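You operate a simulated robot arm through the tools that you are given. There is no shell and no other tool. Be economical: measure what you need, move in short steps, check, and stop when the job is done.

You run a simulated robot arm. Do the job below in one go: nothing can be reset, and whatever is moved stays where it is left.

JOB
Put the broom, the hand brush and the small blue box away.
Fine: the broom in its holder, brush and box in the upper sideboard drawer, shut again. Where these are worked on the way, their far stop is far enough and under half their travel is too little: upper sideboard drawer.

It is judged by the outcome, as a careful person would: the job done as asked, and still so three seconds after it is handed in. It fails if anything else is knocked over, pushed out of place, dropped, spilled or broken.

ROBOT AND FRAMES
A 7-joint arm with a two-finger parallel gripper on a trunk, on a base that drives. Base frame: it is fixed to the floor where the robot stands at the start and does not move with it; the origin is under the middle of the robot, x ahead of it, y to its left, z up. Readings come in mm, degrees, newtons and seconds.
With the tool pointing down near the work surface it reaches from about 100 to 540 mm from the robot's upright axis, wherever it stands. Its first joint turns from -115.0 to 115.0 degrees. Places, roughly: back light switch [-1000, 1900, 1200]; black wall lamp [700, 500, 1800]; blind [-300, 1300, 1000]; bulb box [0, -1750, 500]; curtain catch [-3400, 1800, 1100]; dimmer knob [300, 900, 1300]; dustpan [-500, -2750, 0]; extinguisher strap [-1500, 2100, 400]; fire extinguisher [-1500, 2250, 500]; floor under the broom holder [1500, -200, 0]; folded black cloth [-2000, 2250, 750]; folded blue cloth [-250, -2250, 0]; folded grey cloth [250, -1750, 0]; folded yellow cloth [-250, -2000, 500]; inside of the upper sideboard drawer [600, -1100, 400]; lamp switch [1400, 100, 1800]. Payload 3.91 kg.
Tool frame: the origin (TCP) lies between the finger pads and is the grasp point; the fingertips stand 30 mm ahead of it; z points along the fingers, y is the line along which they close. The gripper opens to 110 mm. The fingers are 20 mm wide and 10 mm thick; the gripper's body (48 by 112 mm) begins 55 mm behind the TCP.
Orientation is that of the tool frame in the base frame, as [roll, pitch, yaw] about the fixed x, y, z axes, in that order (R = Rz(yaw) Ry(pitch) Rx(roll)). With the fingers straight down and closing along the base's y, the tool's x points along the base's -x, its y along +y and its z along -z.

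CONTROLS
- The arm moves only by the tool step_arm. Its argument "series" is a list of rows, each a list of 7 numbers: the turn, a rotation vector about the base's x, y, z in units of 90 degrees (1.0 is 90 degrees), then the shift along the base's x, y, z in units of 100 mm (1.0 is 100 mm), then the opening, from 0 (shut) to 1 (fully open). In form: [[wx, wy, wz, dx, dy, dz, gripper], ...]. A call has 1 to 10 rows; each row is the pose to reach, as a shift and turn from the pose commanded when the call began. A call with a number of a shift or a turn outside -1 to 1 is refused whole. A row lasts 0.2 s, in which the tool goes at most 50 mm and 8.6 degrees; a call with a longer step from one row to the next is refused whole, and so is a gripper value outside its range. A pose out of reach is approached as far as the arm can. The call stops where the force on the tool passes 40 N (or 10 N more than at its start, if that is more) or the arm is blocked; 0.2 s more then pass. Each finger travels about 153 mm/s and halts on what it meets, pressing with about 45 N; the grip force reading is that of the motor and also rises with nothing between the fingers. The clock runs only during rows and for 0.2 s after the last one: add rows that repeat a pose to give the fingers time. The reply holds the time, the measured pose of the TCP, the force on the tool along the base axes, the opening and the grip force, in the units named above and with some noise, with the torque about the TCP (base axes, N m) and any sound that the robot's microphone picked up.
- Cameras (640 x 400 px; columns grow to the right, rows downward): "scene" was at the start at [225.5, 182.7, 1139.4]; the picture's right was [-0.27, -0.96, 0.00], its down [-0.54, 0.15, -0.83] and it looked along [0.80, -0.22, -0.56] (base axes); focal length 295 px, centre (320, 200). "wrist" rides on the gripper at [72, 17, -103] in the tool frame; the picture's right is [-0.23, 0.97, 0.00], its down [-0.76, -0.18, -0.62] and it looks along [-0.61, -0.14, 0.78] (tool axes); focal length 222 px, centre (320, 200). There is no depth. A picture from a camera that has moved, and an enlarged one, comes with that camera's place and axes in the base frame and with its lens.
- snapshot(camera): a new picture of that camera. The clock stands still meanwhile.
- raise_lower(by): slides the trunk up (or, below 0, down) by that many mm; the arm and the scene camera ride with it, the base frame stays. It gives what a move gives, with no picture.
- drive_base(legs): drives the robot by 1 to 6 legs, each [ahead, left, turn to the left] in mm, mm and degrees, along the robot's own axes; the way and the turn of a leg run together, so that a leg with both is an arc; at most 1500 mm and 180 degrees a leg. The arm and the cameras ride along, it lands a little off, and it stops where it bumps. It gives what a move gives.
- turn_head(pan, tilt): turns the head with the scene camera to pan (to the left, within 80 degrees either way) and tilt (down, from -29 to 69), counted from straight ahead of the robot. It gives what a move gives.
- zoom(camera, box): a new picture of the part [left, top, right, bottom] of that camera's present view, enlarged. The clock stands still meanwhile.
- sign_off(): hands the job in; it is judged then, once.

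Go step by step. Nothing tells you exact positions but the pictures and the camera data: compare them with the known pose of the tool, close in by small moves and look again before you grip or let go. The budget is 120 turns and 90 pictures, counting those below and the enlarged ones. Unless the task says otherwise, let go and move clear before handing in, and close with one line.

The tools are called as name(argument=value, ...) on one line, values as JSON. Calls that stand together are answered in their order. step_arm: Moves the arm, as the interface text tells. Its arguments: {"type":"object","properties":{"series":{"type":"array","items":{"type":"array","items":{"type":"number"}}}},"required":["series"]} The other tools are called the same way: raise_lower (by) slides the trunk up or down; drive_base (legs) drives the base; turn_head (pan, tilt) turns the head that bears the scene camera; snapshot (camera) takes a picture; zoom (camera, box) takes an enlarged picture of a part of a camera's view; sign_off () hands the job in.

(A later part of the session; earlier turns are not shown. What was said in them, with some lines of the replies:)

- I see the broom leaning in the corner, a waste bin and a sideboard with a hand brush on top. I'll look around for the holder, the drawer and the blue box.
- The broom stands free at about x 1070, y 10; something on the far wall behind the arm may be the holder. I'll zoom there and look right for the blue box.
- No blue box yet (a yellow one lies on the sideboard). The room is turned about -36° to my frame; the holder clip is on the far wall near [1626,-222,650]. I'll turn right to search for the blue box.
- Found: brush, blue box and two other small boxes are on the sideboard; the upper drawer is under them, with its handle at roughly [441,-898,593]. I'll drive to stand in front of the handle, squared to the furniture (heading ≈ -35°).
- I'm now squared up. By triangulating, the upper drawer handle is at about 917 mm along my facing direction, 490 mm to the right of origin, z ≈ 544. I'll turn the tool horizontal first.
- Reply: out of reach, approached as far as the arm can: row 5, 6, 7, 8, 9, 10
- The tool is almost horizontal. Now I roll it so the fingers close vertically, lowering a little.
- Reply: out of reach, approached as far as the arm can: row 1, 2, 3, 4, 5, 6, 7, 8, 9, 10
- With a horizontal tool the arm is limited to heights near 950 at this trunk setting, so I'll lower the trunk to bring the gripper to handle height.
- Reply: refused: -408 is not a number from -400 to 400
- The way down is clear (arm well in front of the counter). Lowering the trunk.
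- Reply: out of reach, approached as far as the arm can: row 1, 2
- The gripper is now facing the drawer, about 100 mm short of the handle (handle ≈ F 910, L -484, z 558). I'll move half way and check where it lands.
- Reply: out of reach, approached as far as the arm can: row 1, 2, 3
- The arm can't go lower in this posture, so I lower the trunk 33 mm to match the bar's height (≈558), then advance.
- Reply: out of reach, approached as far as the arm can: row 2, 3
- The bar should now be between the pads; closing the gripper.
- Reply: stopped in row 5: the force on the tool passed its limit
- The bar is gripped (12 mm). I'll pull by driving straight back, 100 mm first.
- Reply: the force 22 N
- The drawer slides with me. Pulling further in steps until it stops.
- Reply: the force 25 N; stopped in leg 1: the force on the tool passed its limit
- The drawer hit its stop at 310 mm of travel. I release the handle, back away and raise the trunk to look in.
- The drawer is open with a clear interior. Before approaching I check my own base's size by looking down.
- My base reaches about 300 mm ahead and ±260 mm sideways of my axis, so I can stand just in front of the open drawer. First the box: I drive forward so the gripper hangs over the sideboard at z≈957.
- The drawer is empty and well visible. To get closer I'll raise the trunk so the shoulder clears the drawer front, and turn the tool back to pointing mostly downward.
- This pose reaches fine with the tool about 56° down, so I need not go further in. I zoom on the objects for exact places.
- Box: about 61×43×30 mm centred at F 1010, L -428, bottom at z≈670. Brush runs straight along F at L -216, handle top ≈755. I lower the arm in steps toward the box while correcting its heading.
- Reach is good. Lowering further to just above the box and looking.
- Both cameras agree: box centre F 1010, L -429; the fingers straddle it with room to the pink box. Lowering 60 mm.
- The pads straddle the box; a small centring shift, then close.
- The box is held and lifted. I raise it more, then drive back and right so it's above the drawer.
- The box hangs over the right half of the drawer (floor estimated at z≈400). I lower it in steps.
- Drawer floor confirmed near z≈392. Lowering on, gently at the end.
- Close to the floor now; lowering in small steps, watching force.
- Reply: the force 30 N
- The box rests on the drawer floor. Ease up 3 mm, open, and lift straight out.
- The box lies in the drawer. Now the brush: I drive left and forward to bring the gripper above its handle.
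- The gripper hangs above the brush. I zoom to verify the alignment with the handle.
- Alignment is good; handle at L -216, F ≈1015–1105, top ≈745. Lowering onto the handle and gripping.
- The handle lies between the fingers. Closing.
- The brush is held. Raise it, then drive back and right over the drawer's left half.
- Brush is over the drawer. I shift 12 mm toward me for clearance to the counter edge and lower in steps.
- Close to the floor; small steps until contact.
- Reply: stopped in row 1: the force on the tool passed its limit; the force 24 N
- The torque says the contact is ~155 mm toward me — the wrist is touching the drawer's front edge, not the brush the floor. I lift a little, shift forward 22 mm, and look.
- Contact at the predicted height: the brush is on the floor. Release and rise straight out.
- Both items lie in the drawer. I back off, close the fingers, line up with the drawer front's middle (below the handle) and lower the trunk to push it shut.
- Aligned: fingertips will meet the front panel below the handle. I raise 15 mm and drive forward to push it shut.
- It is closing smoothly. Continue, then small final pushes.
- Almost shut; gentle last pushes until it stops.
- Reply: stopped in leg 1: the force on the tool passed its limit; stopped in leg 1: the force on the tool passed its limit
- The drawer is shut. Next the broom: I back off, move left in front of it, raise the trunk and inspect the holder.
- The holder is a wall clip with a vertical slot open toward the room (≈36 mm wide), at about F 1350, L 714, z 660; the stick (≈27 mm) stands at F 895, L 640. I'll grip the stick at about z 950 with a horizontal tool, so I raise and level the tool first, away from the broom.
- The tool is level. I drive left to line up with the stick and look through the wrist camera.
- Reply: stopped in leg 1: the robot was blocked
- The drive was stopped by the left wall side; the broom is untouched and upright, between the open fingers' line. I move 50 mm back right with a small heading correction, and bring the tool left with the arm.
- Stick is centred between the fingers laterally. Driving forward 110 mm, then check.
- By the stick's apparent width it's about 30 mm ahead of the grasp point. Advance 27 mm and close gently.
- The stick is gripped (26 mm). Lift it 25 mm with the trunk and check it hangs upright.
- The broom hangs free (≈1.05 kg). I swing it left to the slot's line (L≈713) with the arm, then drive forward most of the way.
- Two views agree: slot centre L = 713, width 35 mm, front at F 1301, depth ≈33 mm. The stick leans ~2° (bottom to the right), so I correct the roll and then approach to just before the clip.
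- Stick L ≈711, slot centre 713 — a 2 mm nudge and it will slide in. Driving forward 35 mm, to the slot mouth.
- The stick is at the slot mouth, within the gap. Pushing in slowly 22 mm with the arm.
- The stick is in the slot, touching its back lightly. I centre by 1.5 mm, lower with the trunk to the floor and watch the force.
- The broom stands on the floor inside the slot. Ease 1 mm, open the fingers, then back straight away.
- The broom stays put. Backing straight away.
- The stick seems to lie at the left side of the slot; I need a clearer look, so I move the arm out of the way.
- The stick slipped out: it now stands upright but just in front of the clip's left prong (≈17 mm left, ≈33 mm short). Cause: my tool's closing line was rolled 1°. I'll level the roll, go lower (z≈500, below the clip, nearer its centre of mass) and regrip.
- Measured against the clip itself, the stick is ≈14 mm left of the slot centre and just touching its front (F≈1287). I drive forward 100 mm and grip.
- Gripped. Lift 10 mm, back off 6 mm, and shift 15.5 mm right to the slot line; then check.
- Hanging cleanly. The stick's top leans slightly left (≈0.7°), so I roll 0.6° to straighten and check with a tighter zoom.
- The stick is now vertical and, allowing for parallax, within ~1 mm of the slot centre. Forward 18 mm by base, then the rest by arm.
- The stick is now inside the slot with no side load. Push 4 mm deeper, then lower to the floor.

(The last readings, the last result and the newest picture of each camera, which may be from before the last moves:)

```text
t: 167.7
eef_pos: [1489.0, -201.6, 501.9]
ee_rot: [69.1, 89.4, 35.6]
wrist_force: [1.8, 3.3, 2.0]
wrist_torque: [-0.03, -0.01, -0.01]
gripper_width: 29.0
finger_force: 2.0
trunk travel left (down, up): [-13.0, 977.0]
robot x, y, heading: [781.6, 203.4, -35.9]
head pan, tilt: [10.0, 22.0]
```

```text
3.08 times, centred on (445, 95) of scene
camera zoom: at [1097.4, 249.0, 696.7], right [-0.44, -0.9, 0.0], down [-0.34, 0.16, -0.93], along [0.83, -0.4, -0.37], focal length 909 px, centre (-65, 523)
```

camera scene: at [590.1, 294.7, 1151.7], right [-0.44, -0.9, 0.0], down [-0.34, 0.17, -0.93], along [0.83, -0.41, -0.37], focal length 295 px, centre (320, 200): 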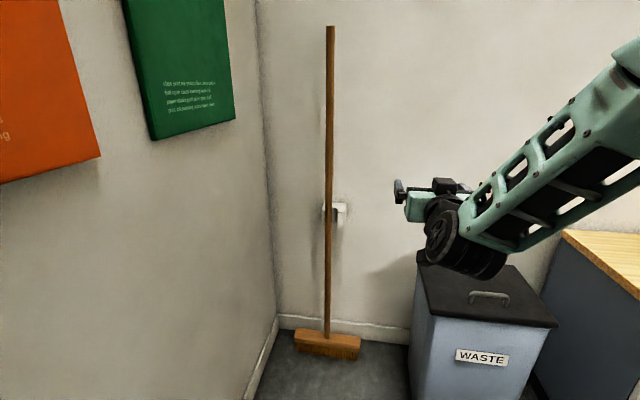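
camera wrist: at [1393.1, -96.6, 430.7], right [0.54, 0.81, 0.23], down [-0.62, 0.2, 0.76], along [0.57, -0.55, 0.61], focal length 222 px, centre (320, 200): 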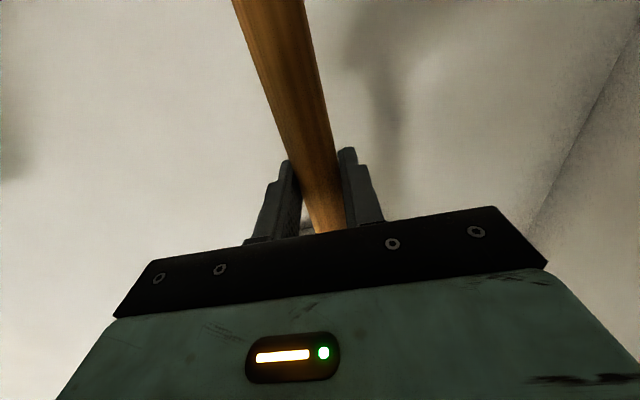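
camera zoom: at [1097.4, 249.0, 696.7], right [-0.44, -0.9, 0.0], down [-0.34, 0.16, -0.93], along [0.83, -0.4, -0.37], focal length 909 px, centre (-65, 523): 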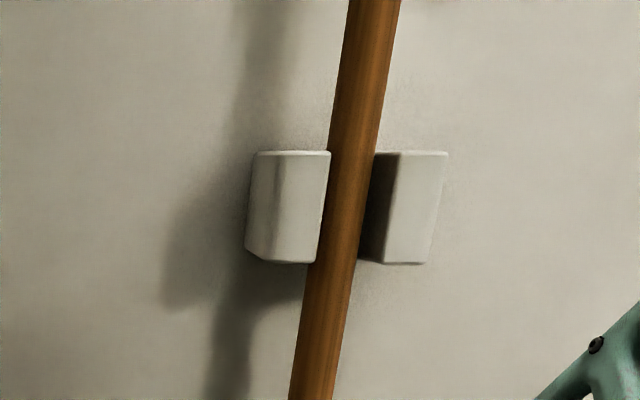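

The stick stays in the slot, partly hidden behind the left prong. Open fully and back straight out.

step_arm(series=[[0, 0, 0, 0, 0, 0, 0.45], [0, 0, 0, 0, 0, 0, 0.7], [0, 0, 0, 0, 0, 0, 1], [0, 0, 0, 0, 0, 0, 1]])

drive_base(legs=[[-300, 0, 0], [0, -150, 0]])

raise_lower(by=300)

turn_head(pan=5, tilt=22)

snapshot(camera="scene")

```text
t: 168.7
eef_pos: [1487.8, -201.4, 501.7]
ee_rot: [70.4, 89.4, 36.7]
wrist_force: [-0.6, -0.8, -0.2]
wrist_torque: [0.02, -0.02, 0.0]
gripper_width: 110.0
finger_force: 0.1
trunk travel left (down, up): [-13.0, 977.0]
robot x, y, heading: [778.6, 206.8, -35.9]
head pan, tilt: [10.0, 22.0]
```

```text
t: 171.7
eef_pos: [1156.4, -148.0, 501.6]
ee_rot: [70.6, 89.4, 36.9]
wrist_force: [0.7, -0.4, -0.9]
wrist_torque: [-0.01, 0.03, 0.0]
gripper_width: 109.9
finger_force: 0.1
trunk travel left (down, up): [-13.0, 977.0]
robot x, y, heading: [446.3, 262.4, -35.6]
head pan, tilt: [10.0, 22.0]
```

```text
t: 174.7
eef_pos: [1158.1, -147.8, 800.8]
ee_rot: [70.3, 89.4, 36.7]
wrist_force: [-1.0, -0.3, 0.3]
wrist_torque: [0.01, -0.01, 0.01]
gripper_width: 109.9
finger_force: 0.0
trunk travel left (down, up): [-313.0, 677.0]
robot x, y, heading: [448.1, 256.8, -35.8]
head pan, tilt: [10.0, 22.0]
```

```text
t: 175.4
eef_pos: [1159.1, -148.4, 803.3]
ee_rot: [70.4, 89.3, 36.9]
wrist_force: [0.2, -1.0, -0.2]
wrist_torque: [0.02, -0.02, -0.01]
gripper_width: 109.9
finger_force: 0.0
trunk travel left (down, up): [-313.0, 677.0]
robot x, y, heading: [448.8, 259.1, -35.9]
head pan, tilt: [5.0, 22.0]
```

```text
1 pictures are left
camera scene: at [762.5, 295.2, 996.7], right [-0.51, -0.86, 0.0], down [-0.32, 0.19, -0.93], along [0.8, -0.47, -0.37], focal length 295 px, centre (320, 200)
```

scene: 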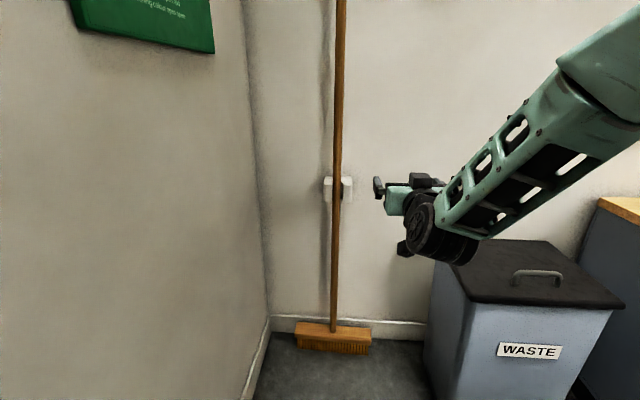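

The broom now appears between the clip's prongs. One last zoom to confirm.

zoom(camera="scene", box=[310, 160, 370, 220])

```text
6.67 times, centred on (340, 190) of scene
camera zoom: at [762.5, 295.2, 996.7], right [-0.51, -0.86, 0.0], down [-0.32, 0.19, -0.93], along [0.8, -0.47, -0.37], focal length 1969 px, centre (187, 267)
```

zoom: 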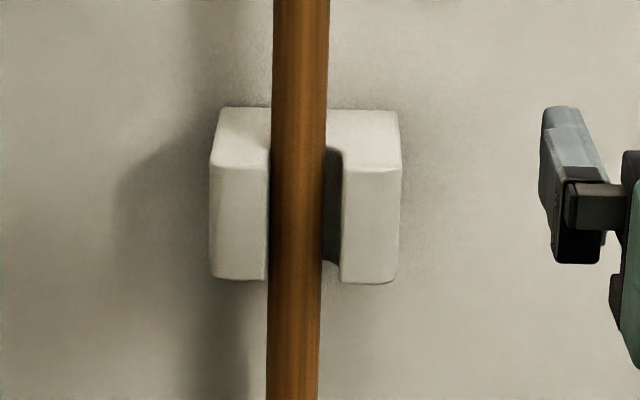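

The stick sits between the prongs, set back behind the clip's front face. The broom stands free, the gripper is clear, and the drawer was seen shut when I last looked.

sign_off()

```text
The job is handed in.
```

The broom is standing in its wall holder, and the hand brush and small blue box are in the upper sideboard drawer, which is shut.
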